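You operate a simulated robot arm through the tools that you are given. There is no shell and no other tool.

You are at the controls of a simulated two-armed robot. One attempt, no reset.

JOB
Test the green sample in the drink view well, lamp on, drink type set to match.
Fine: green is LIME, purple BERRY, orange PEACH; the screen must show MATCH; lamp off again after; cup and knob stay; fizz pad and arm untouched. Set down upright: what you pick out. Where these are worked on the way, their far stop is far enough and under half their travel is too little: switch marked view lamp.

The check looks at the end state, three seconds after you hand in, the way a careful person would. Anything else that was tipped, shoved, dropped, spilled or broken makes it a failure.

ROBOT AND FRAMES
Two 6-joint arms with fingered hands on one trunk that stands fixed in place. Base frame: the origin is at the foot of the trunk, x ahead of it, y to its left, z up. Readings come in m, degrees, newtons and seconds.
The left shoulder is at [0.02, 0.157, 0.829], the right one opposite. With the tool pointing down near the work surface each hand reaches from about 0.28 to 0.82 m from the base axis, measured 20 degrees to its own side. Payload 4.1 kg a hand.
The tool frame of a hand sits at the grasp point between the pads (the TCP): z along the fingers, y along the line on which they close. The tips reach 0.033 m beyond it. The gripper opens to 0.112 m; its body begins 0.039 m behind the TCP. The gripper is a hand of 4 fingers: y runs from the thumb to the fingers, the wrist lies at [-0.016, -0.118, -0.2] in the tool frame, and closing takes about 1.5 s.
Orientation is that of the tool frame in the base frame, as [roll, pitch, yaw] about the fixed x, y, z axes, in that order (R = Rz(yaw) Ry(pitch) Rx(roll)). With the fingers straight down and the wrist toward the robot, the tool's x, y and z point along [0, 1, 0], [1, 0, 0] and [0, 0, -1] of the base frame.

CONTROLS
- The arms move only by the tool send_rows. It takes "left_deltas", "right_deltas" or both (then of equal length, played together; a hand with none holds still); each is a list of rows, each an object (a shift or turn left out is 0, a gripper value left out holds the last) with "dp": the shift along the tool's x, y, z in m, a list of three; "delta_rot": the turn, a rotation vector about the tool's x, y, z in degrees, a list of three. In form: [{"dp": [x, y, z], "delta_rot": [ax, ay, az]}, ...]. A call has 1 to 20 rows; each row shifts and turns the commanded pose from where the row before left it, along the tool's axes as they then stand. "left_fingers" and "right_fingers" are, for a hand that has rows, the opening, from 0 (shut) to 1 (fully open), set as the call begins (left out, the last holds). Each row takes 0.2 s and may step no farther than 0.05 m and 8.6 degrees from the row before; otherwise, or with a gripper value out of range, the whole call is refused. A pose out of reach is approached as far as the arm can. The call stops where the force on the tool passes 80 N (or 10 N more than at its start, if that is more) or the arm is blocked; 0.2 s more then pass. Each finger travels about 0.072 m/s and halts on what it meets, pressing with about 29 N; the grip force reading is that of the motor and also rises with nothing between the fingers. The clock runs only during rows and for 0.2 s after the last one: add rows that do not move to give the fingers time. It gives the time, the measured TCP pose, the force on the tool (base axes), the opening and the grip force at its end, in the units of the frame above (readings bear some noise), with the torque about the TCP (base axes, N m) and any sound that the robot's microphone picked up, and new pictures: "show" is both (left out), scene, wrist or none (wrist: the cameras of the hands that moved).
- Cameras (640 x 400 px; columns grow to the right, rows downward): "scene" is now at [0.053, 0.0251, 1.4563]; the picture's right is [0.28, -0.96, 0.00], its down [-0.59, -0.17, -0.79] and it looks along [0.76, 0.22, -0.61] (base axes); focal length 313 px, centre (320, 200). "left" rides on the left gripper at [-0.066, -0.089, -0.13] in its tool frame; the picture's right is [-0.79, -0.29, 0.54], its down [0.55, -0.71, 0.44] and it looks along [0.26, 0.64, 0.72] (tool axes); focal length 247 px, centre (320, 200). "right" rides on the right gripper at [0.066, -0.089, -0.13] in its tool frame; the picture's right is [-0.79, 0.29, -0.54], its down [-0.55, -0.71, 0.44] and it looks along [-0.26, 0.64, 0.72] (tool axes); focal length 247 px, centre (320, 200). There is no depth. A picture from a camera that has moved, and an enlarged one, comes with that camera's place and axes in the base frame and with its lens.
- curl_fingers(index, middle, ring, thumb_bend, thumb_turn, hand): sets how far each is bent, from 0 (flat) to 1 (curled in); at 0.3 the hand is open as for a grip, at 0.7 the pads meet at the TCP. One left out holds its place. A second passes; each finger stops where it meets its share of the squeeze, and holds until it gets a number again. A gripper value or a shape takes the hand back. It gives what a move gives, with no picture; readings hold the bend of each and the force on the fingers (four entries, about 0 where the hand has none), thumb and palm. thumb_turn goes from beside the hand (0) to across from the fingers (1), as for a grip.
- set_grasp(shape, hand): the hand has 4 fingers and takes this shape, open, in about a second: jaw (thumb against the fingers, like two jaws); tri (thumb and two fingers); tip (a fingertip pinch); poke (one finger out to press); point (the index stretched); flat (the hand flat); cup (the hand cupped); fist (a fist). The gripper value then closes the fingers along that shape, each until it touches; the sizes above hold for jaw. It gives what a move gives, with no picture.
- head_to(pan, tilt): turns the head with the scene camera to pan (to the left, within 86 degrees either way) and tilt (down, from -29 to 69), counted from straight ahead of the robot. It gives what a move gives, and a new picture of the scene camera.
- enlarge(camera, box): a new picture of the part [left, top, right, bottom] of that camera's present view, enlarged. It takes no simulated time.
- close_job(): hands the job in; it is judged then, once.

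Places have to be worked out from the pictures, the camera data and where the tool is seen. Open the grippers and draw the arms clear of the work before you hand the job in, unless the task says otherwise.

The tools are called after "Request:" as a command line: name --argument value ..., lists and objects as JSON in quotes. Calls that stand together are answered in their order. send_rows: Moves the arms, as the interface text tells. Its arguments: {"type":"object","properties":{"left_deltas":{"type":"array","items":{"type":"object","properties":{"dp":{"type":"array","items":{"type":"number"}},"delta_rot":{"type":"array","items":{"type":"number"}}}}},"left_fingers":{"type":"number"},"right_deltas":{"type":"array","items":{"type":"object","properties":{"dp":{"type":"array","items":{"type":"number"}},"delta_rot":{"type":"array","items":{"type":"number"}}}}},"right_fingers":{"type":"number"},"show":{"type":"string","enum":["both","scene","wrist","none"]}},"required":[]} The other tools are called the same way: set_grasp (shape, hand) gives the hand a shape; curl_fingers (index, middle, ring, thumb_bend, thumb_turn, hand) moves the fingers one by one; head_to (pan, tilt) turns the head that bears the scene camera; enlarge (camera, box) takes an enlarged picture of a part of a camera's view; close_job () hands the job in.

At the start:

```text
t: 0.0
left_tcp_pos: [0.4469, 0.2949, 1.1966]
left_orientation: [-180.0, 0.1, 100.9]
left_ft_force: [-0.5, -0.6, -0.6]
left_wrist_torque: [-0.05, -0.02, 0.0]
left_opening: 0.1117
left_grip_force: 0.2
left_shape: jaw
left_bend: [0.3, 0.3, 0.3, 0.3, 0.98]
left_finger forces: [0.0, 0.0, 0.1, 0.1, 0.0, 0.1]
right_tcp_pos: [0.4461, -0.1278, 1.204]
right_orientation: [-179.9, 0.0, 101.0]
right_ft_force: [0.3, 0.2, -0.1]
right_wrist_torque: [0.03, -0.01, -0.01]
right_opening: 0.1116
right_grip_force: 0.2
right_shape: jaw
right_bend: [0.3, 0.3, 0.3, 0.3, 0.98]
right_finger forces: [0.0, 0.0, 0.0, 0.1, 0.0, 0.0]
head pan, tilt (commanded): [16.3, 37.8]
```

scene: 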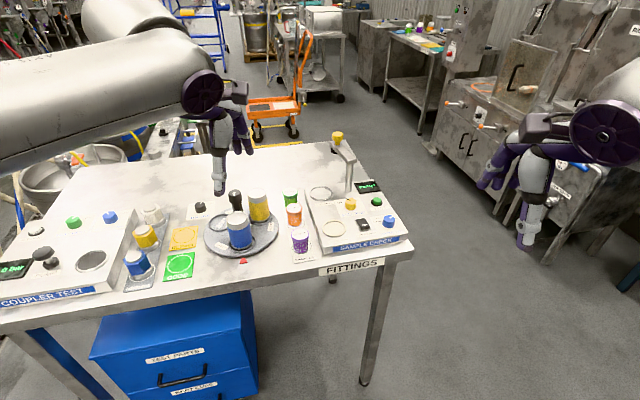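
right: 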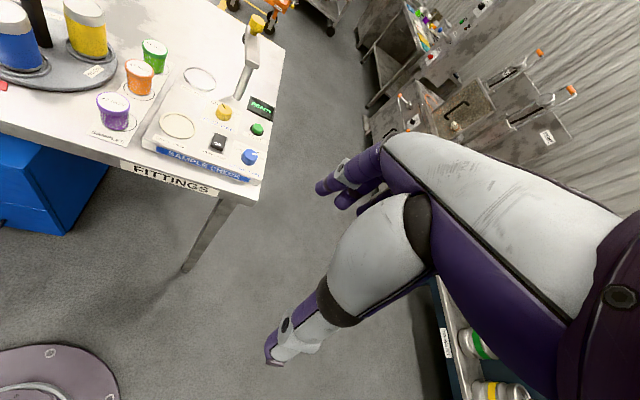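
left: 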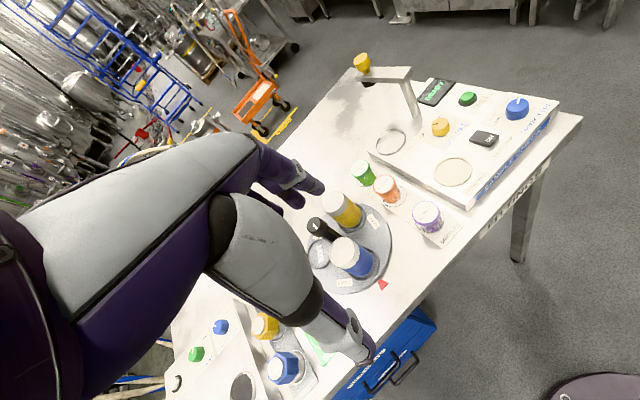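

I'll first look closely at the sample check panel and the cups.

Request:
enlarge --camera "scene" --box '[260, 120, 420, 270]'

Request:
enlarge --camera "left" --box '[340, 40, 600, 240]'

Request:
enlarge --camera "right" --box '[60, 0, 300, 200]'

```text
2.67 times, centred on (340, 195) of scene
camera zoom: at [0.053, 0.0251, 1.4563], right [0.28, -0.96, 0.0], down [-0.59, -0.17, -0.79], along [0.76, 0.22, -0.61], focal length 834 px, centre (267, 213)
```

zoom: 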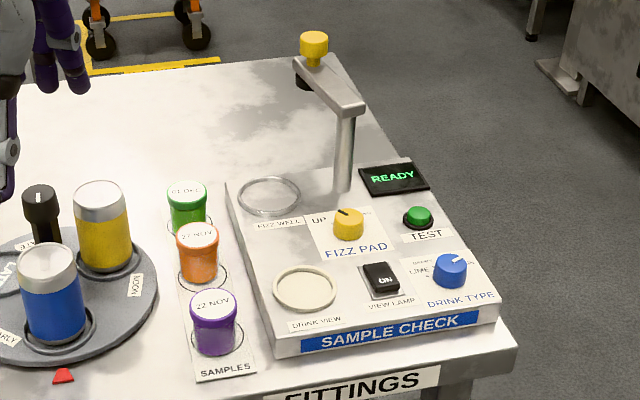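

```text
2.00 times, centred on (470, 140) of left
camera zoom: at [0.3697, 0.2145, 1.3264], right [-0.13, -0.83, -0.54], down [-0.8, 0.41, -0.44], along [0.58, 0.37, -0.72], focal length 494 px, centre (20, 320)
```

zoom: 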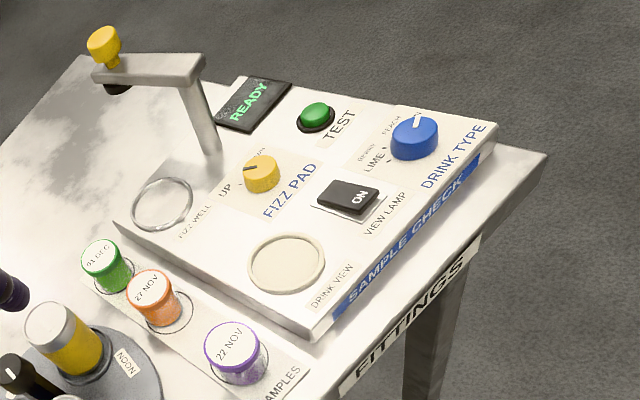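

```text
2.00 times, centred on (180, 100) of right
camera zoom: at [0.3457, -0.0804, 1.3339], right [0.43, -0.72, 0.54], down [-0.59, -0.68, -0.44], along [0.68, -0.13, -0.72], focal length 494 px, centre (600, 400)
```

zoom: 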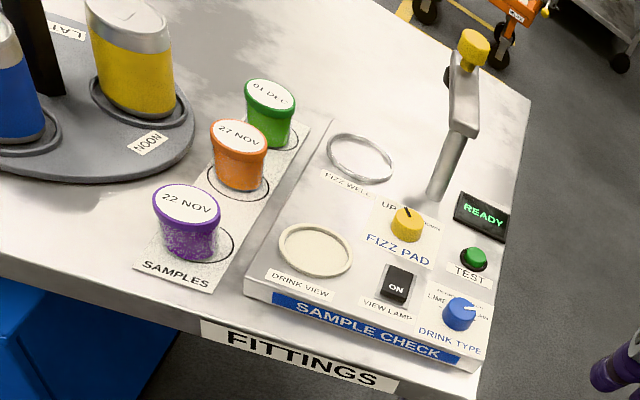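

The labels are small; I'll zoom further into the panel controls.

Request:
enlarge --camera "left" --box '[460, 80, 560, 160]'

Request:
enlarge --camera "scene" --box '[340, 180, 400, 220]'

Request:
enlarge --camera "right" --box '[190, 80, 280, 180]'

Request:
enlarge --camera "scene" --box '[270, 180, 330, 270]'

```text
5.00 times, centred on (510, 120) of left
camera zoom: at [0.3697, 0.2145, 1.3264], right [-0.13, -0.83, -0.54], down [-0.8, 0.41, -0.44], along [0.58, 0.37, -0.72], focal length 1235 px, centre (-630, 600)
```

zoom: 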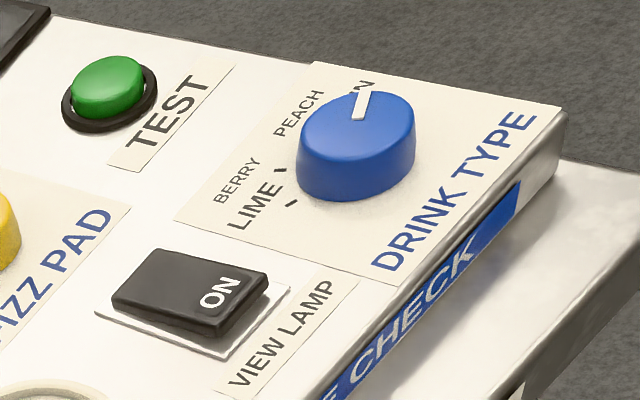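

```text
10.00 times, centred on (370, 200) of scene
camera zoom: at [0.053, 0.0251, 1.4563], right [0.28, -0.96, 0.0], down [-0.59, -0.17, -0.79], along [0.76, 0.22, -0.61], focal length 3127 px, centre (-180, 200)
```

zoom: 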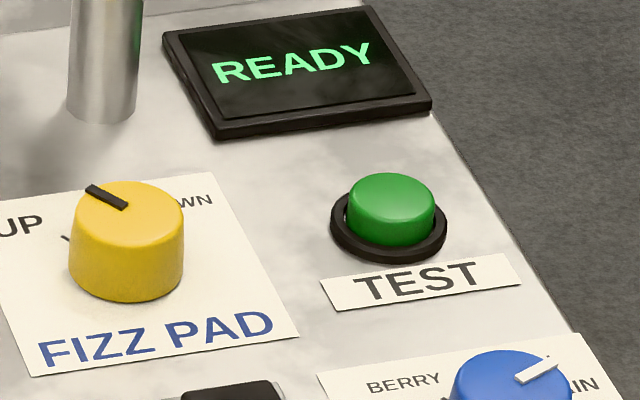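

```text
4.00 times, centred on (235, 130) of right
camera zoom: at [0.3457, -0.0804, 1.3339], right [0.43, -0.72, 0.54], down [-0.59, -0.68, -0.44], along [0.68, -0.13, -0.72], focal length 988 px, centre (660, 480)
```

zoom: 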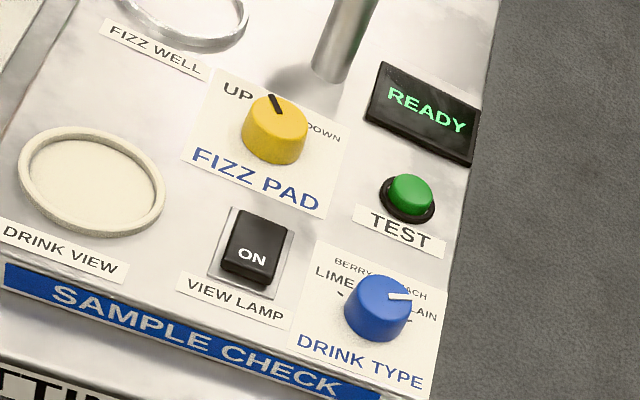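

```text
4.44 times, centred on (300, 225) of scene
camera zoom: at [0.053, 0.0251, 1.4563], right [0.28, -0.96, 0.0], down [-0.59, -0.17, -0.79], along [0.76, 0.22, -0.61], focal length 1390 px, centre (409, 89)
```

zoom: 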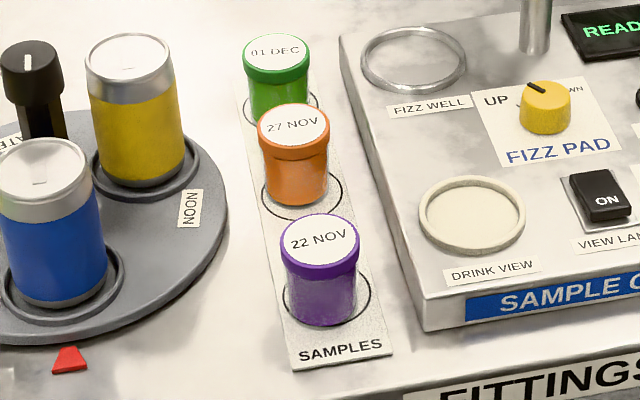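

The drink well ring looks to be at about [0.648, 0.161, 0.888], the green lid at about [0.724, 0.311, 0.924], the blue knob near [0.71, 0.026], the rocker near [0.68, 0.088] and TEST near [0.79, 0.07]. I'll bring the right hand high over the panel to see the knob and switch close up.

Request:
send_rows --right_deltas '[{"dp": [0.0116, 0.0363, 0.0149]}, {"dp": [0.0116, 0.0363, 0.0149]}, {"dp": [0.0116, 0.0363, 0.0149]}, {"dp": [0.0116, 0.0363, 0.0149]}, {"dp": [0.0116, 0.0363, 0.0149]}, {"dp": [0.0116, 0.0363, 0.0149]}, {"dp": [0.0116, 0.0363, 0.0149]}]' --show "both"

```text
t: 1.6
left_tcp_pos: [0.447, 0.2955, 1.1967]
left_orientation: [-180.0, 0.0, 100.9]
left_ft_force: [-0.5, -0.1, 0.5]
left_wrist_torque: [0.04, -0.02, 0.01]
left_opening: 0.1114
left_grip_force: 0.0
left_shape: jaw
left_bend: [0.3, 0.3, 0.3, 0.3, 0.98]
left_finger forces: [0.1, 0.0, 0.1, 0.0, 0.0, 0.0]
right_tcp_pos: [0.6779, -0.0005, 1.1005]
right_orientation: [179.9, 0.1, 100.8]
right_ft_force: [-0.8, -0.8, 1.3]
right_wrist_torque: [0.08, -0.03, 0.0]
right_opening: 0.1117
right_grip_force: 0.0
right_shape: jaw
right_bend: [0.3, 0.3, 0.3, 0.3, 0.98]
right_finger forces: [0.0, 0.0, 0.0, 0.1, 0.1, 0.0]
head pan, tilt (commanded): [16.3, 37.8]
camera scene: at [0.0523, 0.0246, 1.4563], right [0.28, -0.96, 0.0], down [-0.59, -0.17, -0.79], along [0.76, 0.22, -0.61], focal length 313 px, centre (320, 200)
camera right: at [0.5784, 0.0472, 1.2308], right [0.43, -0.72, 0.54], down [-0.59, -0.68, -0.44], along [0.68, -0.13, -0.72], focal length 247 px, centre (320, 200)
```

scene: 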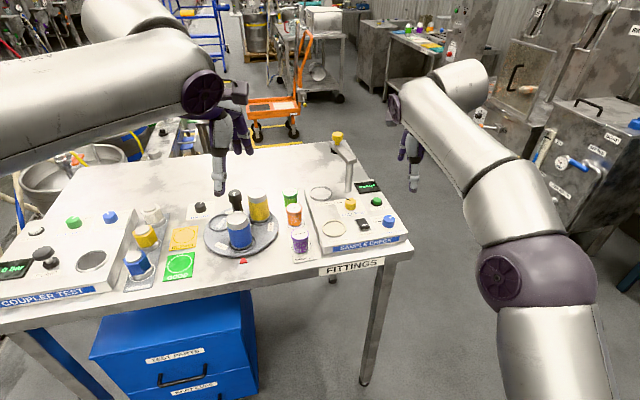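
right: 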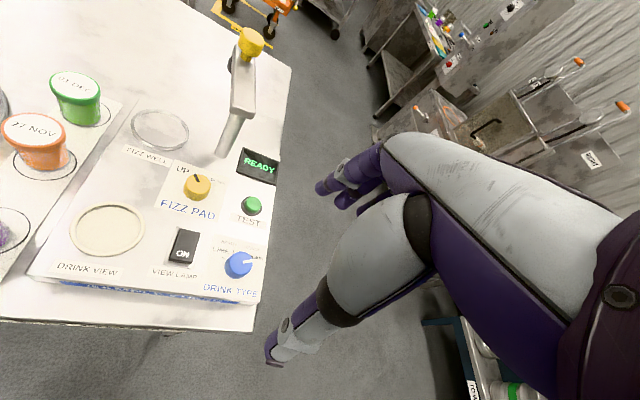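

The prediction for the knob (241, 261) matches the picture (239, 263), so the estimates are good. Zooming on the panel from here.

Request:
enlarge --camera "right" --box '[200, 230, 270, 300]'

Request:
enlarge --camera "right" --box '[40, 100, 290, 310]'

Request:
enlarge --camera "right" --box '[0, 60, 130, 180]'

```text
5.71 times, centred on (235, 265) of right
camera zoom: at [0.5784, 0.0472, 1.2308], right [0.43, -0.72, 0.54], down [-0.59, -0.68, -0.44], along [0.68, -0.13, -0.72], focal length 1411 px, centre (806, -171)
```

zoom: 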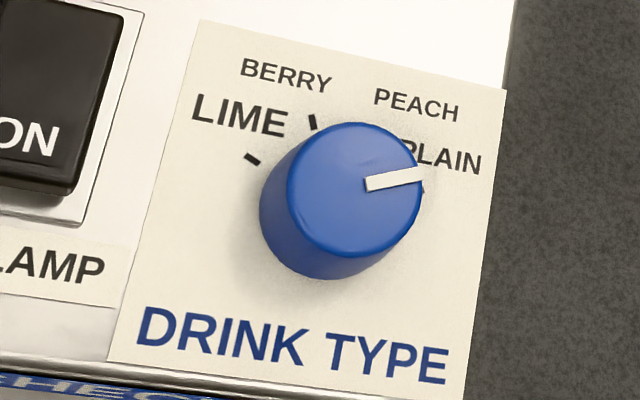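

```text
1.90 times, centred on (165, 205) of right
camera zoom: at [0.5784, 0.0472, 1.2308], right [0.43, -0.72, 0.54], down [-0.59, -0.68, -0.44], along [0.68, -0.13, -0.72], focal length 470 px, centre (615, 190)
```

zoom: 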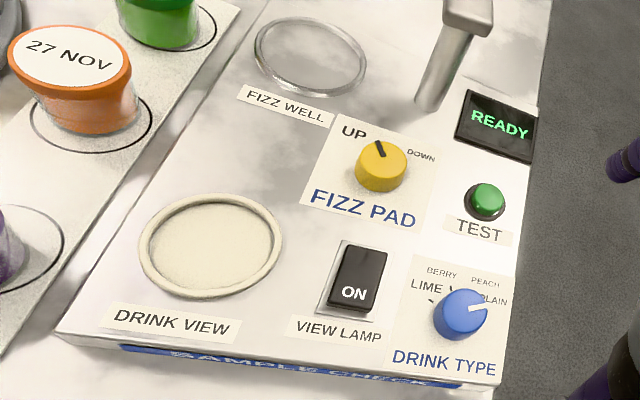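

```text
3.33 times, centred on (65, 120) of right
camera zoom: at [0.5784, 0.0472, 1.2308], right [0.43, -0.72, 0.54], down [-0.59, -0.68, -0.44], along [0.68, -0.13, -0.72], focal length 823 px, centre (1170, 467)
```

zoom: 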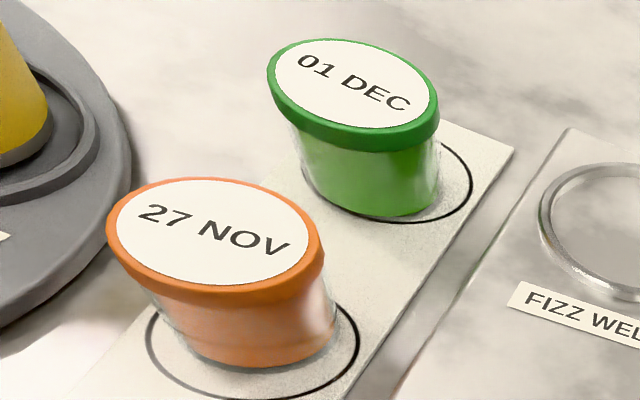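

The pointer sits on PLAIN; LIME is about 125–135° counter-clockwise from there, and the knob axis is near [0.705, 0.021] with its top at z≈0.90. I'll turn the right hand clockwise first so it can sweep the knob counter-clockwise, and watch the hand.

Request:
send_rows --right_deltas '[{"delta_rot": [0, 0, 8.4]}, {"delta_rot": [0, 0, 8.4]}, {"delta_rot": [0, 0, 8.4]}, {"delta_rot": [0, 0, 8.4]}, {"delta_rot": [0, 0, 8.4]}, {"delta_rot": [0, 0, 8.4]}, {"delta_rot": [0, 0, 8.4]}, {"delta_rot": [0, 0, 8.4]}]' --right_fingers 0.55 --show "both"

```text
t: 3.4
left_tcp_pos: [0.4464, 0.2947, 1.196]
left_orientation: [180.0, 0.1, 100.8]
left_ft_force: [0.4, -0.2, 0.0]
left_wrist_torque: [-0.02, 0.0, 0.01]
left_opening: 0.1114
left_grip_force: 0.2
left_shape: jaw
left_bend: [0.3, 0.3, 0.3, 0.3, 0.98]
left_finger forces: [0.1, 0.1, 0.0, 0.0, 0.2, 0.0]
right_tcp_pos: [0.6286, -0.0175, 1.0665]
right_orientation: [-179.9, 0.1, 36.5]
right_ft_force: [0.3, -0.1, -0.4]
right_wrist_torque: [-0.04, 0.02, -0.01]
right_opening: 0.0617
right_grip_force: 0.1
right_shape: jaw
right_bend: [0.76, 0.42, 0.39, 0.68, 1.0]
right_finger forces: [0.0, 0.0, 0.0, 0.0, 0.1, 0.0]
right hand out of reach, approached as far as the arm can: row 4, 5, 6, 7, 8
head pan, tilt (commanded): [16.3, 37.8]
camera scene: at [0.0532, 0.0254, 1.4563], right [0.28, -0.96, 0.0], down [-0.59, -0.17, -0.79], along [0.76, 0.22, -0.61], focal length 313 px, centre (320, 200)
camera right: at [0.6288, 0.0939, 1.1979], right [-0.47, -0.7, 0.54], down [-0.87, 0.24, -0.44], along [0.17, -0.67, -0.72], focal length 247 px, centre (320, 200)
```

scene: 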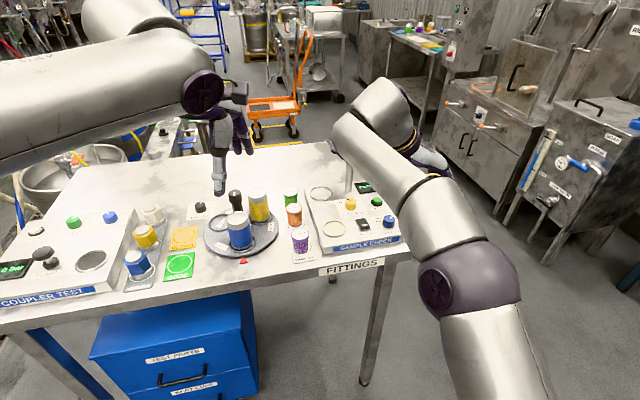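
right: 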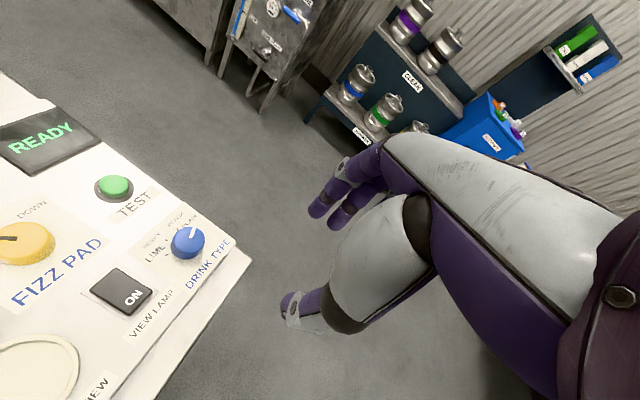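

At this height the rotated pose is out of reach for the right arm (the wrist is too far from the shoulder), so I'll do the rotation lower down. Let me look at the hand's finger layout first.

Request:
enlarge --camera "right" --box '[240, 100, 460, 370]'

Request:
enlarge --camera "right" --box '[130, 200, 230, 280]'

Request:
enlarge --camera "right" --box '[60, 240, 180, 340]'

```text
1.48 times, centred on (350, 235) of right
camera zoom: at [0.6288, 0.0939, 1.1979], right [-0.47, -0.7, 0.54], down [-0.87, 0.24, -0.44], along [0.17, -0.67, -0.72], focal length 366 px, centre (276, 148)
```

zoom: 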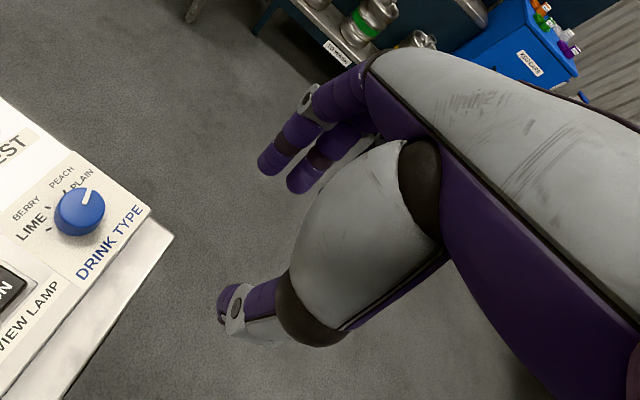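

```text
5.00 times, centred on (180, 240) of right
camera zoom: at [0.6288, 0.0939, 1.1979], right [-0.47, -0.7, 0.54], down [-0.87, 0.24, -0.44], along [0.17, -0.67, -0.72], focal length 1235 px, centre (1020, 0)
```

zoom: 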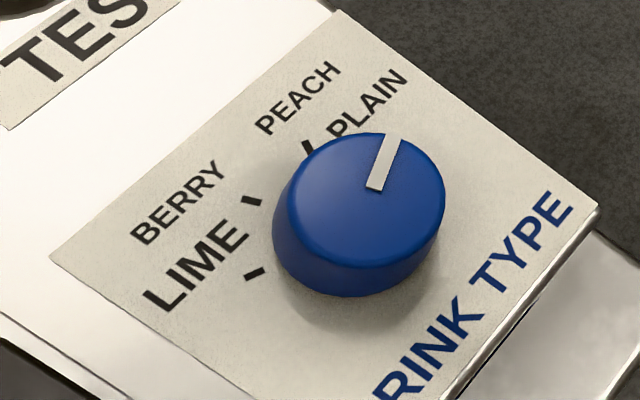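

```text
4.00 times, centred on (120, 290) of right
camera zoom: at [0.6288, 0.0939, 1.1979], right [-0.47, -0.7, 0.54], down [-0.87, 0.24, -0.44], along [0.17, -0.67, -0.72], focal length 988 px, centre (1120, -160)
```

zoom: 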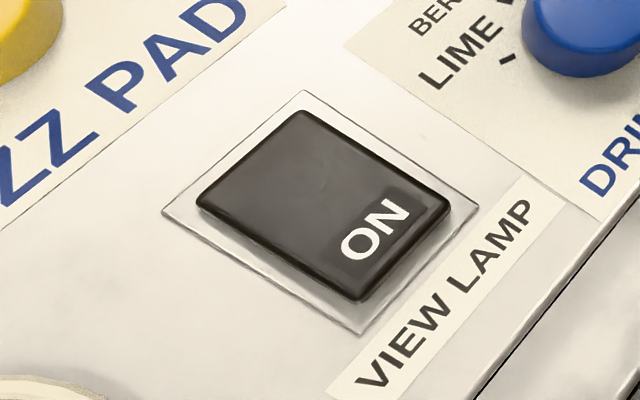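

The rocker and knob are clear from here, and the tick positions confirm the knob axis at about [0.705, 0.021]. I'll lower the right hand a bit further away from the panel edge to get within reach and see where the commanded pose stands.

Request:
send_rows --right_deltas '[{"dp": [-0.004, -0.003, 0.025]}, {"dp": [-0.004, -0.003, 0.025]}, {"dp": [-0.004, -0.003, 0.025]}, {"dp": [-0.004, -0.003, 0.025]}, {"delta_rot": [0, 0, -6.4]}]' --show "both"

```text
t: 4.6
left_tcp_pos: [0.4461, 0.2948, 1.1972]
left_orientation: [-179.9, 0.1, 100.8]
left_ft_force: [0.9, -0.9, 0.0]
left_wrist_torque: [0.01, 0.0, 0.04]
left_opening: 0.1114
left_grip_force: 0.0
left_shape: jaw
left_bend: [0.3, 0.3, 0.3, 0.3, 0.98]
left_finger forces: [0.1, 0.0, 0.0, 0.1, 0.0, 0.0]
right_tcp_pos: [0.6067, -0.0159, 0.9669]
right_orientation: [-180.0, -0.1, 40.2]
right_ft_force: [-0.7, -0.3, 0.2]
right_wrist_torque: [-0.01, 0.02, 0.02]
right_opening: 0.0618
right_grip_force: 0.1
right_shape: jaw
right_bend: [0.76, 0.42, 0.39, 0.68, 1.0]
right_finger forces: [0.0, 0.0, 0.1, 0.1, 0.1, 0.0]
head pan, tilt (commanded): [16.3, 37.8]
camera scene: at [0.053, 0.0252, 1.4563], right [0.28, -0.96, 0.0], down [-0.59, -0.17, -0.79], along [0.76, 0.22, -0.61], focal length 313 px, centre (320, 200)
camera right: at [0.6011, 0.0944, 1.0974], right [-0.42, -0.73, 0.54], down [-0.88, 0.19, -0.44], along [0.22, -0.66, -0.72], focal length 247 px, centre (320, 200)
```

scene: 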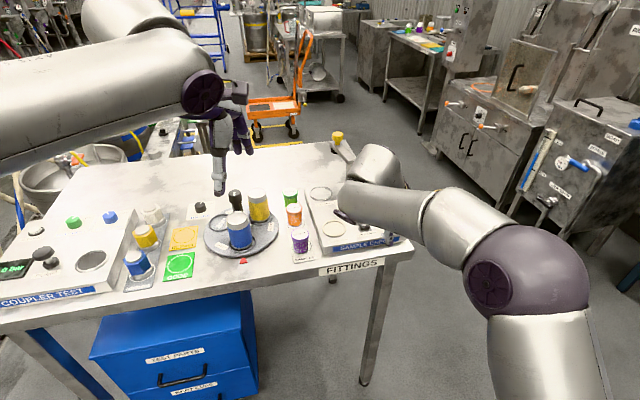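
right: 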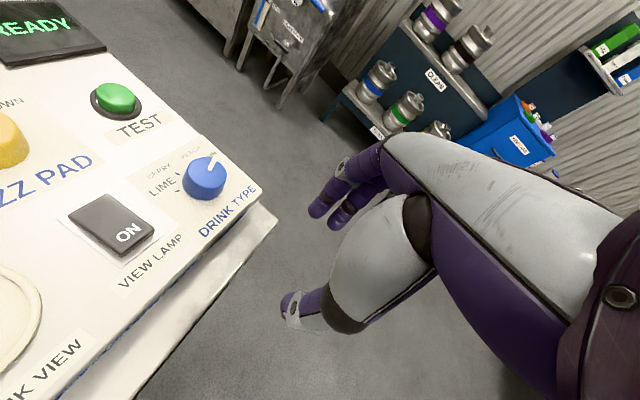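

The commanded pose restarts from the reached pose, good. Now shift the hand over the knob axis at z≈0.95 (tips still above the knob top) and look.

Request:
send_rows --right_deltas '[{"dp": [0.0247, 0.0088, 0.004]}, {"dp": [0.0247, 0.0088, 0.004]}, {"dp": [0.0247, 0.0088, 0.004]}, {"dp": [0.0247, 0.0088, 0.004]}]' --show "both"

```text
t: 5.6
left_tcp_pos: [0.4477, 0.2942, 1.197]
left_orientation: [180.0, 0.2, 100.8]
left_ft_force: [-0.2, 0.0, 1.0]
left_wrist_torque: [-0.01, 0.03, -0.02]
left_opening: 0.1113
left_grip_force: 0.1
left_shape: jaw
left_bend: [0.3, 0.3, 0.3, 0.3, 0.98]
left_finger forces: [0.0, 0.0, 0.1, 0.0, 0.0, 0.1]
right_tcp_pos: [0.6798, 0.0099, 0.9463]
right_orientation: [-179.9, 0.0, 40.1]
right_ft_force: [1.0, 0.4, -1.1]
right_wrist_torque: [0.02, 0.02, -0.02]
right_opening: 0.062
right_grip_force: 0.1
right_shape: jaw
right_bend: [0.76, 0.42, 0.39, 0.68, 1.0]
right_finger forces: [0.0, 0.1, 0.1, 0.0, 0.0, 0.0]
right hand out of reach, approached as far as the arm can: row 3, 4
head pan, tilt (commanded): [16.3, 37.8]
camera scene: at [0.0529, 0.0251, 1.4563], right [0.28, -0.96, 0.0], down [-0.59, -0.17, -0.79], along [0.76, 0.22, -0.61], focal length 313 px, centre (320, 200)
camera right: at [0.6741, 0.1208, 1.0765], right [-0.42, -0.73, 0.54], down [-0.88, 0.19, -0.43], along [0.22, -0.66, -0.72], focal length 247 px, centre (320, 200)
```

scene: 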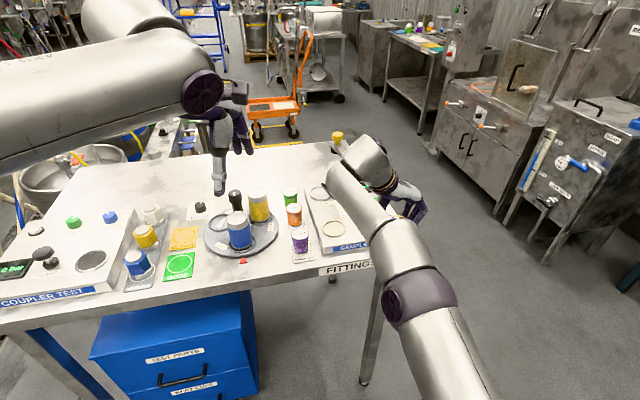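
right: 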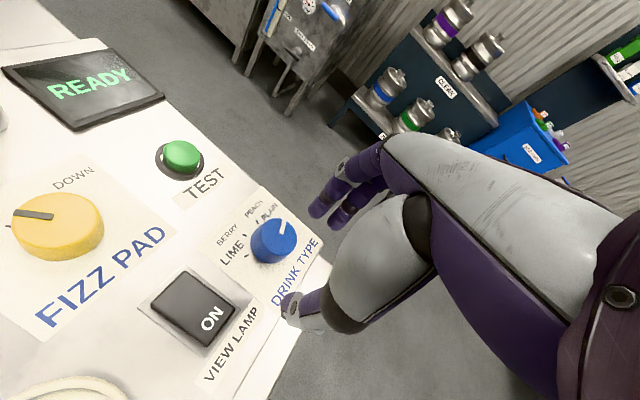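

Still short at this yaw, so I'll use a friendlier yaw (≈65°) and turn the knob in two passes of about 65° each. Rotating back and moving over the knob.

Request:
send_rows --right_deltas '[{"delta_rot": [0, 0, -8.4]}, {"delta_rot": [0, 0, -8.4]}, {"delta_rot": [0, 0, -8.4]}, {"dp": [0.01, 0.009, 0]}, {"dp": [0.01, 0.009, 0]}]' --show "both"

```text
t: 6.8
left_tcp_pos: [0.4476, 0.2953, 1.1968]
left_orientation: [-180.0, 0.2, 100.9]
left_ft_force: [-0.8, 1.0, 0.6]
left_wrist_torque: [-0.01, 0.03, 0.0]
left_opening: 0.1117
left_grip_force: 0.1
left_shape: jaw
left_bend: [0.3, 0.3, 0.3, 0.3, 0.98]
left_finger forces: [0.0, 0.1, 0.0, 0.1, 0.1, 0.0]
right_tcp_pos: [0.7065, 0.0204, 0.9452]
right_orientation: [180.0, 0.1, 65.5]
right_ft_force: [-0.3, -0.4, -0.1]
right_wrist_torque: [0.03, -0.01, 0.02]
right_opening: 0.0616
right_grip_force: 0.2
right_shape: jaw
right_bend: [0.76, 0.42, 0.39, 0.68, 1.0]
right_finger forces: [0.0, 0.0, 0.0, 0.1, 0.0, 0.0]
head pan, tilt (commanded): [16.3, 37.8]
camera scene: at [0.0528, 0.025, 1.4563], right [0.28, -0.96, 0.0], down [-0.59, -0.17, -0.79], along [0.76, 0.22, -0.61], focal length 313 px, centre (320, 200)
camera right: at [0.6523, 0.1165, 1.0756], right [-0.07, -0.84, 0.54], down [-0.88, -0.21, -0.44], along [0.48, -0.5, -0.72], focal length 247 px, centre (320, 200)
```

scene: 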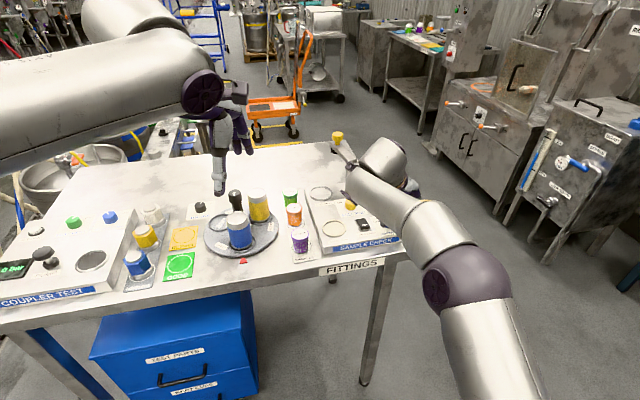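
right: 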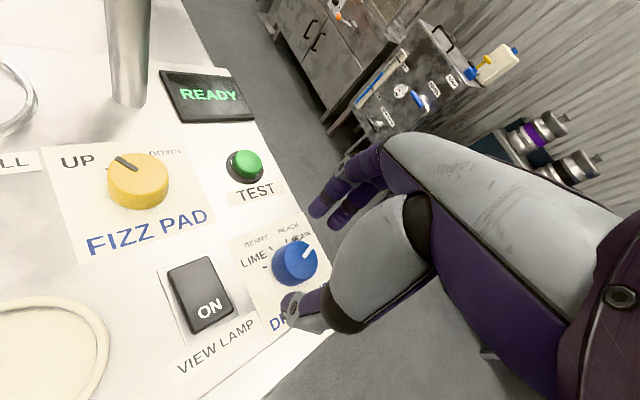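

Now over the knob. Zoom in to see how the thumb and fingers straddle it.

Request:
enlarge --camera "right" --box '[230, 140, 430, 340]'

Request:
enlarge --camera "left" --box '[340, 40, 600, 240]'

```text
2.00 times, centred on (330, 240) of right
camera zoom: at [0.6523, 0.1165, 1.0756], right [-0.07, -0.84, 0.54], down [-0.88, -0.21, -0.44], along [0.48, -0.5, -0.72], focal length 494 px, centre (300, 120)
```

zoom: 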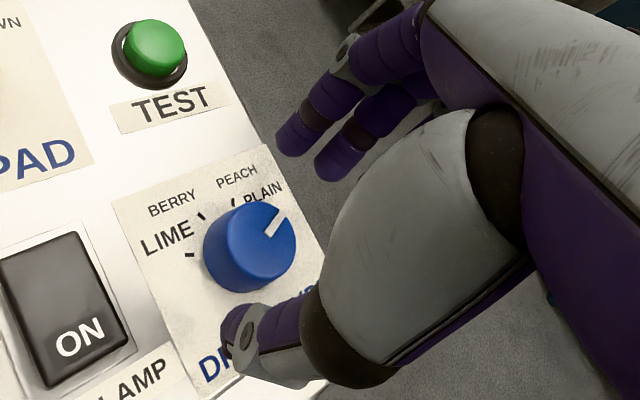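

```text
2.00 times, centred on (470, 140) of left
camera zoom: at [0.3695, 0.2144, 1.3264], right [-0.13, -0.83, -0.54], down [-0.8, 0.41, -0.44], along [0.58, 0.37, -0.72], focal length 494 px, centre (20, 320)
```

zoom: 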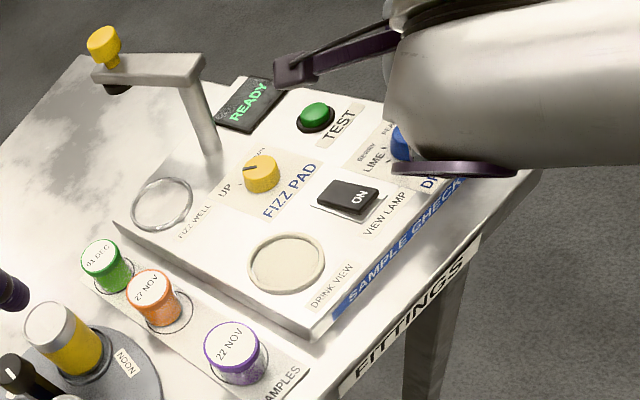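

The thumb is on the near side, fingers on the far side, all still above the knob. I'll descend 2 cm and check forces and the view.

Request:
send_rows --right_deltas '[{"dp": [0, 0, 0.005]}, {"dp": [0, 0, 0.005]}, {"dp": [0, 0, 0.005]}, {"dp": [0, 0, 0.005]}]' --show "wrist"

Request:
enlarge --camera "right" --box '[230, 140, 430, 340]'

```text
t: 7.8
left_tcp_pos: [0.4467, 0.2944, 1.1971]
left_orientation: [180.0, 0.1, 100.8]
left_ft_force: [0.0, -0.1, -0.2]
left_wrist_torque: [0.0, 0.0, -0.02]
left_opening: 0.1118
left_grip_force: 0.1
left_shape: jaw
left_bend: [0.3, 0.3, 0.3, 0.3, 0.98]
left_finger forces: [0.1, 0.1, 0.1, 0.1, 0.1, 0.0]
right_tcp_pos: [0.7055, 0.0207, 0.9249]
right_orientation: [-180.0, 0.0, 65.2]
right_ft_force: [-0.4, 0.7, -0.2]
right_wrist_torque: [-0.03, 0.03, 0.03]
right_opening: 0.0618
right_grip_force: 0.0
right_shape: jaw
right_bend: [0.76, 0.42, 0.39, 0.68, 1.0]
right_finger forces: [0.0, 0.0, 0.1, 0.0, 0.0, 0.0]
head pan, tilt (commanded): [16.3, 37.8]
camera right: at [0.6523, 0.1176, 1.0559], right [-0.07, -0.84, 0.54], down [-0.88, -0.21, -0.44], along [0.48, -0.5, -0.72], focal length 247 px, centre (320, 200)
```

right: 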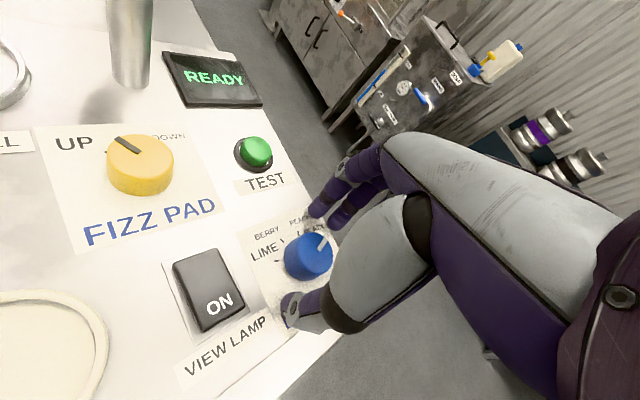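

```text
2.00 times, centred on (330, 240) of right
camera zoom: at [0.6523, 0.1176, 1.0559], right [-0.07, -0.84, 0.54], down [-0.88, -0.21, -0.44], along [0.48, -0.5, -0.72], focal length 494 px, centre (300, 120)
```

zoom: 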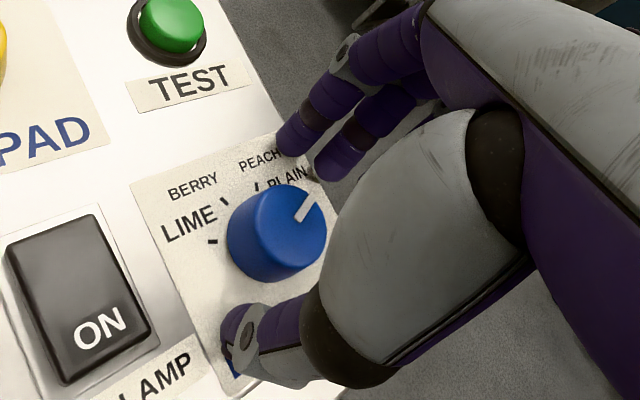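

No contact yet. Descend another 7 mm and then close gently around the knob.

Request:
send_rows --right_deltas '[{"dp": [0, 0, 0.0035]}, {"dp": [0, 0, 0.0035]}, {"dp": [0, 0, 0]}]' --show "wrist"

Request:
enlarge --camera "right" --box '[230, 140, 430, 340]'

```text
t: 8.6
left_tcp_pos: [0.4465, 0.2953, 1.1975]
left_orientation: [179.9, 0.1, 100.7]
left_ft_force: [-0.8, 0.5, -0.1]
left_wrist_torque: [0.0, 0.0, -0.04]
left_opening: 0.1116
left_grip_force: 0.2
left_shape: jaw
left_bend: [0.3, 0.3, 0.3, 0.3, 0.98]
left_finger forces: [0.0, 0.0, 0.1, 0.1, 0.1, 0.0]
right_tcp_pos: [0.7058, 0.0219, 0.9224]
right_orientation: [179.6, -0.4, 65.4]
right_ft_force: [-0.3, 0.0, 31.6]
right_wrist_torque: [0.64, 1.21, -0.03]
right_opening: 0.0623
right_grip_force: 0.2
right_shape: jaw
right_bend: [0.76, 0.42, 0.39, 0.69, 1.0]
right_finger forces: [0.1, 0.0, 0.0, 0.1, 31.3, 0.0]
head pan, tilt (commanded): [16.3, 37.8]
camera right: at [0.652, 0.1175, 1.0535], right [-0.08, -0.84, 0.54], down [-0.87, -0.2, -0.44], along [0.48, -0.5, -0.72], focal length 247 px, centre (320, 200)
```

right: 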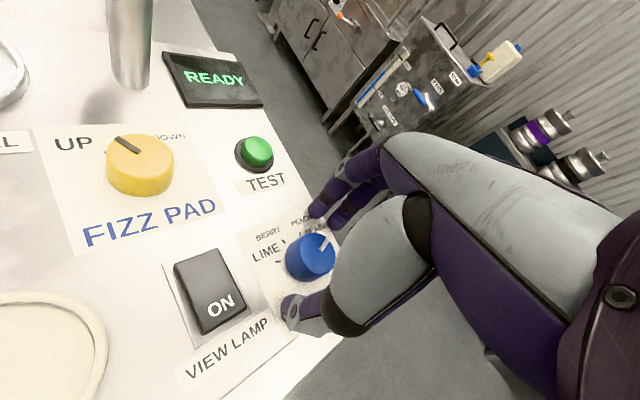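

```text
2.00 times, centred on (330, 240) of right
camera zoom: at [0.652, 0.1175, 1.0535], right [-0.08, -0.84, 0.54], down [-0.87, -0.2, -0.44], along [0.48, -0.5, -0.72], focal length 494 px, centre (300, 120)
```

zoom: 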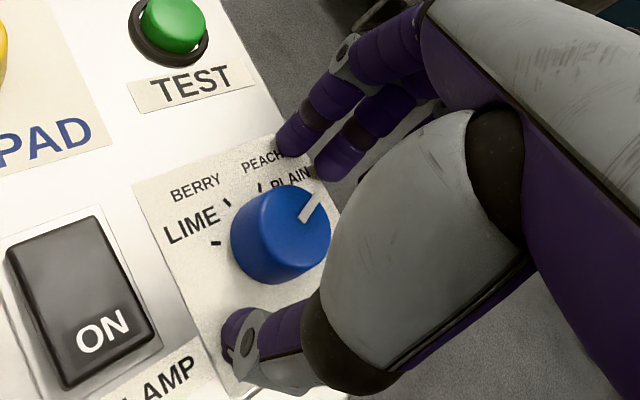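

The thumb tip touched the panel (31 N) at TCP z≈0.922, so the panel top is about 0.882. I'll lift 4 mm and close on the knob.

Request:
send_rows --right_deltas '[{"dp": [0, 0, -0.0045]}, {"dp": [0, 0, 0]}]' --show "none"

Request:
send_rows --right_deltas '[{}, {}, {}, {}, {}]' --right_fingers 0.2 --show "wrist"

Request:
enlarge --camera "right" --box '[230, 140, 430, 340]'

```text
t: 9.2
left_tcp_pos: [0.4461, 0.2956, 1.1969]
left_orientation: [-180.0, 0.0, 100.8]
left_ft_force: [0.3, -0.2, -0.4]
left_wrist_torque: [0.02, -0.03, -0.01]
left_opening: 0.1118
left_grip_force: 0.1
left_shape: jaw
left_bend: [0.3, 0.3, 0.3, 0.3, 0.98]
left_finger forces: [0.1, 0.0, 0.1, 0.0, 0.0, 0.1]
right_tcp_pos: [0.7053, 0.0214, 0.924]
right_orientation: [180.0, -0.1, 65.3]
right_ft_force: [2.4, 0.4, 19.3]
right_wrist_torque: [0.38, 0.48, -0.02]
right_opening: 0.0618
right_grip_force: 0.1
right_shape: jaw
right_bend: [0.76, 0.42, 0.39, 0.7, 1.0]
right_finger forces: [2.3, 0.5, 0.0, 0.0, 16.3, 0.0]
head pan, tilt (commanded): [16.3, 37.8]
```

```text
t: 10.4
left_tcp_pos: [0.4464, 0.2945, 1.1954]
left_orientation: [179.8, 0.1, 100.8]
left_ft_force: [0.1, 0.4, -1.2]
left_wrist_torque: [-0.01, 0.03, 0.01]
left_opening: 0.1119
left_grip_force: 0.0
left_shape: jaw
left_bend: [0.3, 0.3, 0.3, 0.3, 0.98]
left_finger forces: [0.0, 0.1, 0.0, 0.0, 0.0, 0.0]
right_tcp_pos: [0.7037, 0.0203, 0.9235]
right_orientation: [179.9, 0.0, 65.2]
right_ft_force: [-8.4, -4.0, 13.6]
right_wrist_torque: [-0.18, 0.22, -0.3]
right_opening: 0.0443
right_grip_force: 29.0
right_shape: jaw
right_bend: [0.78, 0.43, 0.51, 0.76, 1.0]
right_finger forces: [6.1, 16.8, 0.0, 0.0, 31.3, 0.0]
head pan, tilt (commanded): [16.3, 37.8]
camera right: at [0.6514, 0.1176, 1.0534], right [-0.07, -0.84, 0.54], down [-0.88, -0.21, -0.43], along [0.48, -0.5, -0.72], focal length 247 px, centre (320, 200)
```

right: 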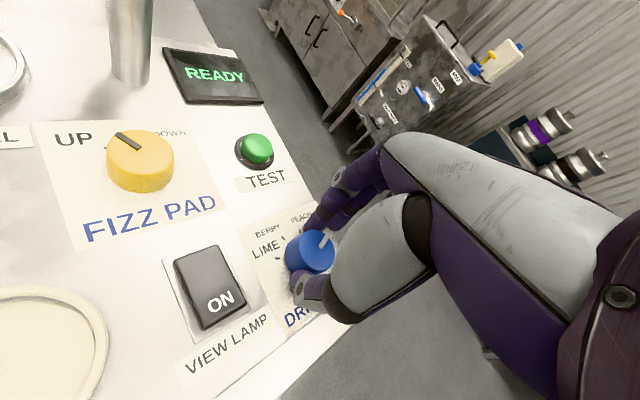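

```text
2.00 times, centred on (330, 240) of right
camera zoom: at [0.6514, 0.1176, 1.0534], right [-0.07, -0.84, 0.54], down [-0.88, -0.21, -0.43], along [0.48, -0.5, -0.72], focal length 494 px, centre (300, 120)
```

zoom: 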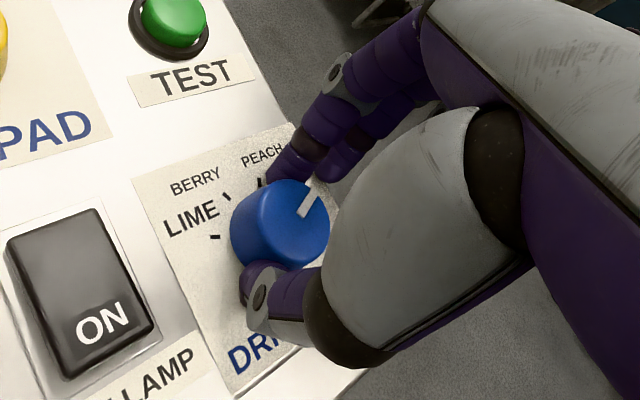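

The thumb and two fingers are gripping the knob (thumb 31 N, fingers 6+17 N). I'll ease up 2 mm and turn about 70° counter-clockwise (tool z negative).

Request:
send_rows --right_deltas '[{"dp": [0, 0, -0.002]}, {"delta_rot": [0, 0, -7]}, {"delta_rot": [0, 0, -7]}, {"delta_rot": [0, 0, -7]}, {"delta_rot": [0, 0, -7]}]' --show "wrist"

Request:
enlarge --camera "right" --box '[230, 140, 430, 340]'

```text
t: 11.6
left_tcp_pos: [0.448, 0.291, 1.1963]
left_orientation: [-179.9, 0.0, 100.7]
left_ft_force: [-0.8, 0.0, 0.1]
left_wrist_torque: [0.03, 0.0, -0.01]
left_opening: 0.1121
left_grip_force: 0.0
left_shape: jaw
left_bend: [0.3, 0.3, 0.3, 0.3, 0.98]
left_finger forces: [0.1, 0.0, 0.0, 0.1, 0.0, 0.1]
right_tcp_pos: [0.7079, 0.0061, 0.9231]
right_orientation: [-179.6, 0.7, 92.2]
right_ft_force: [10.8, -58.4, 0.8]
right_wrist_torque: [-1.98, -0.49, -1.75]
right_opening: 0.0342
right_grip_force: 29.5
right_shape: jaw
right_bend: [0.78, 0.47, 0.51, 0.83, 1.0]
right_finger forces: [3.3, 51.4, 0.1, 0.0, 6.0, 0.1]
head pan, tilt (commanded): [16.3, 37.8]
camera right: at [0.6175, 0.0695, 1.0533], right [0.32, -0.77, 0.55], down [-0.69, -0.58, -0.42], along [0.65, -0.24, -0.72], focal length 247 px, centre (320, 200)
```

right: 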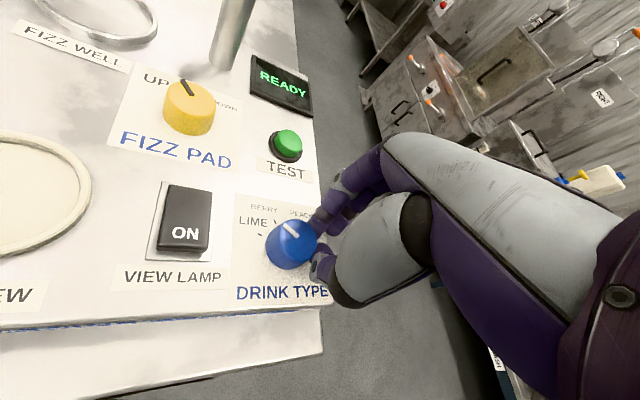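

```text
2.00 times, centred on (330, 240) of right
camera zoom: at [0.6175, 0.0695, 1.0533], right [0.32, -0.77, 0.55], down [-0.69, -0.58, -0.42], along [0.65, -0.24, -0.72], focal length 494 px, centre (300, 120)
```

zoom: 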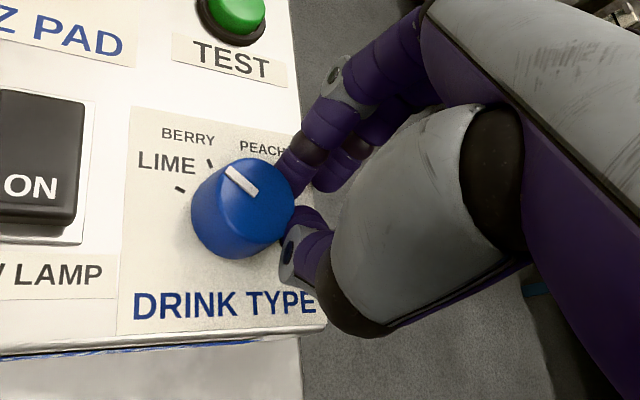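

The hand rolled around the knob, and the pointer now looks close to LIME already. The hand is being pushed sideways (−58 N in y), so I'll relieve it by backing straight off toward −y before opening.

Request:
send_rows --right_deltas '[{"dp": [-0.006, 0, 0]}, {"dp": [-0.006, 0, 0]}, {"dp": [-0.006, 0, 0]}]' --show "wrist"

Request:
enlarge --camera "right" --box '[230, 180, 350, 300]'

```text
t: 12.4
left_tcp_pos: [0.4463, 0.294, 1.1965]
left_orientation: [-180.0, -0.1, 100.8]
left_ft_force: [-1.0, 0.1, 0.5]
left_wrist_torque: [-0.02, 0.0, -0.03]
left_opening: 0.1118
left_grip_force: 0.0
left_shape: jaw
left_bend: [0.3, 0.3, 0.3, 0.3, 0.98]
left_finger forces: [0.0, 0.0, 0.0, 0.0, 0.0, 0.0]
right_tcp_pos: [0.7067, 0.0036, 0.9225]
right_orientation: [-179.8, -0.1, 93.3]
right_ft_force: [13.0, -16.5, -5.7]
right_wrist_torque: [-0.46, -0.38, -0.33]
right_opening: 0.0341
right_grip_force: 29.4
right_shape: jaw
right_bend: [0.78, 0.47, 0.51, 0.84, 1.0]
right_finger forces: [4.1, 14.0, 0.0, 0.1, 4.9, 0.0]
head pan, tilt (commanded): [16.3, 37.8]
camera right: at [0.6147, 0.0644, 1.0539], right [0.33, -0.77, 0.54], down [-0.68, -0.59, -0.43], along [0.65, -0.22, -0.72], focal length 247 px, centre (320, 200)
```

right: 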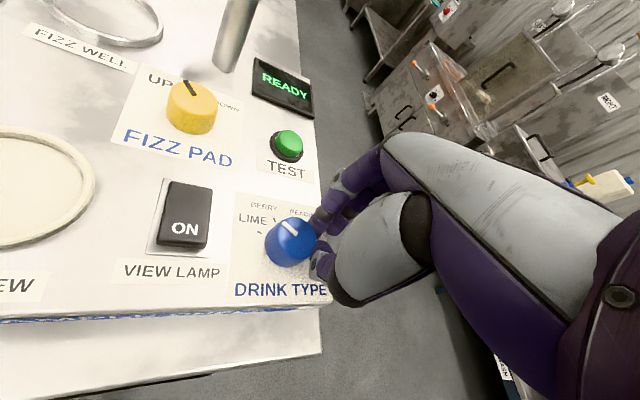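

```text
3.33 times, centred on (290, 240) of right
camera zoom: at [0.6147, 0.0644, 1.0539], right [0.33, -0.77, 0.54], down [-0.68, -0.59, -0.43], along [0.65, -0.22, -0.72], focal length 823 px, centre (420, 67)
```

zoom: 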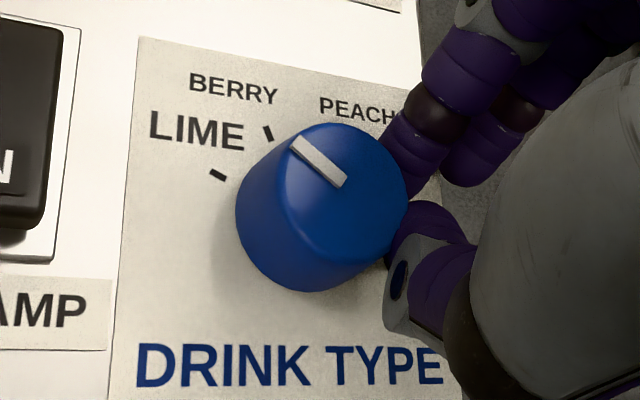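

The pointer now sits between BERRY and LIME, roughly 15–20° short of LIME. I'll back off sideways a bit more, open, and view it unobstructed before a second grip.

Request:
send_rows --right_deltas '[{"dp": [-0.006, 0, 0]}, {"dp": [-0.006, 0, 0]}, {"dp": [-0.006, 0, -0.004]}]' --show "none"

Request:
send_rows --right_deltas '[{"dp": [0, 0, -0.008]}, {"dp": [0, 0, -0.008]}, {"dp": [0, 0, -0.008]}, {}, {}]' --right_fingers 0.55 --show "wrist"

Request:
enlarge --camera "right" --box '[210, 180, 350, 320]'

```text
t: 13.2
left_tcp_pos: [0.4465, 0.2943, 1.1968]
left_orientation: [180.0, 0.1, 100.8]
left_ft_force: [-0.1, 0.9, -0.7]
left_wrist_torque: [-0.02, -0.01, -0.01]
left_opening: 0.1118
left_grip_force: 0.1
left_shape: jaw
left_bend: [0.3, 0.3, 0.3, 0.3, 0.98]
left_finger forces: [0.0, 0.1, 0.1, 0.0, 0.0, 0.1]
right_tcp_pos: [0.7081, -0.0139, 0.93]
right_orientation: [180.0, -0.1, 93.4]
right_ft_force: [-0.1, 0.2, -0.4]
right_wrist_torque: [-0.03, -0.01, -0.01]
right_opening: 0.0306
right_grip_force: 28.7
right_shape: jaw
right_bend: [0.79, 0.55, 0.51, 0.85, 1.0]
right_finger forces: [0.0, 0.0, 0.1, 0.0, 0.1, 0.0]
head pan, tilt (commanded): [16.3, 37.8]
```

```text
t: 14.4
left_tcp_pos: [0.4485, 0.2949, 1.1966]
left_orientation: [-180.0, 0.1, 100.8]
left_ft_force: [-1.0, 0.0, -0.5]
left_wrist_torque: [0.02, -0.03, 0.01]
left_opening: 0.1116
left_grip_force: 0.1
left_shape: jaw
left_bend: [0.3, 0.3, 0.3, 0.3, 0.98]
left_finger forces: [0.1, 0.1, 0.1, 0.0, 0.0, 0.0]
right_tcp_pos: [0.7076, -0.0144, 0.9528]
right_orientation: [-180.0, 0.1, 93.3]
right_ft_force: [0.0, -0.5, 0.6]
right_wrist_torque: [-0.01, 0.02, -0.05]
right_opening: 0.0613
right_grip_force: 0.0
right_shape: jaw
right_bend: [0.76, 0.42, 0.39, 0.68, 1.0]
right_finger forces: [0.0, 0.0, 0.1, 0.0, 0.1, 0.0]
head pan, tilt (commanded): [16.3, 37.8]
camera right: at [0.615, 0.046, 1.0833], right [0.33, -0.77, 0.54], down [-0.68, -0.59, -0.44], along [0.66, -0.22, -0.72], focal length 247 px, centre (320, 200)
```

right: 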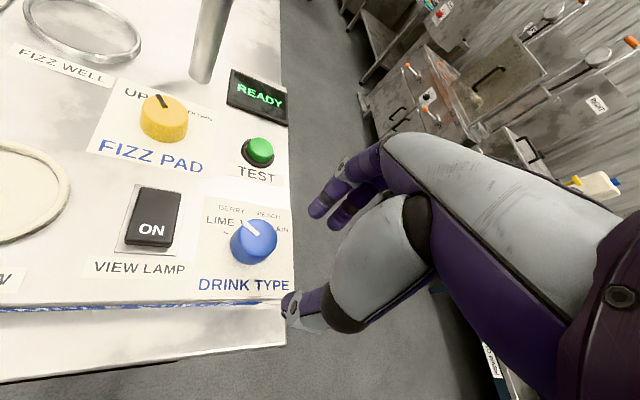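

```text
2.86 times, centred on (280, 250) of right
camera zoom: at [0.615, 0.046, 1.0833], right [0.33, -0.77, 0.54], down [-0.68, -0.59, -0.44], along [0.66, -0.22, -0.72], focal length 706 px, centre (434, 57)
```

zoom: 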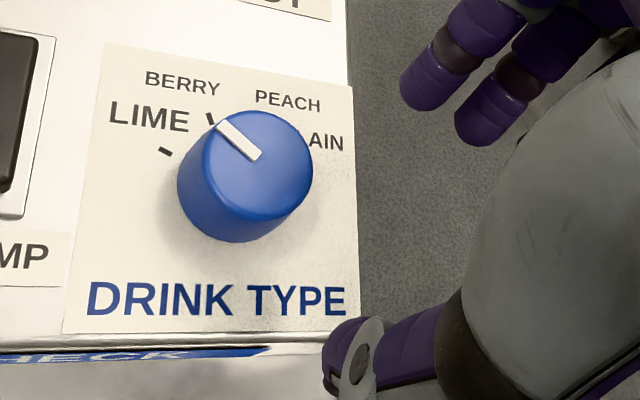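

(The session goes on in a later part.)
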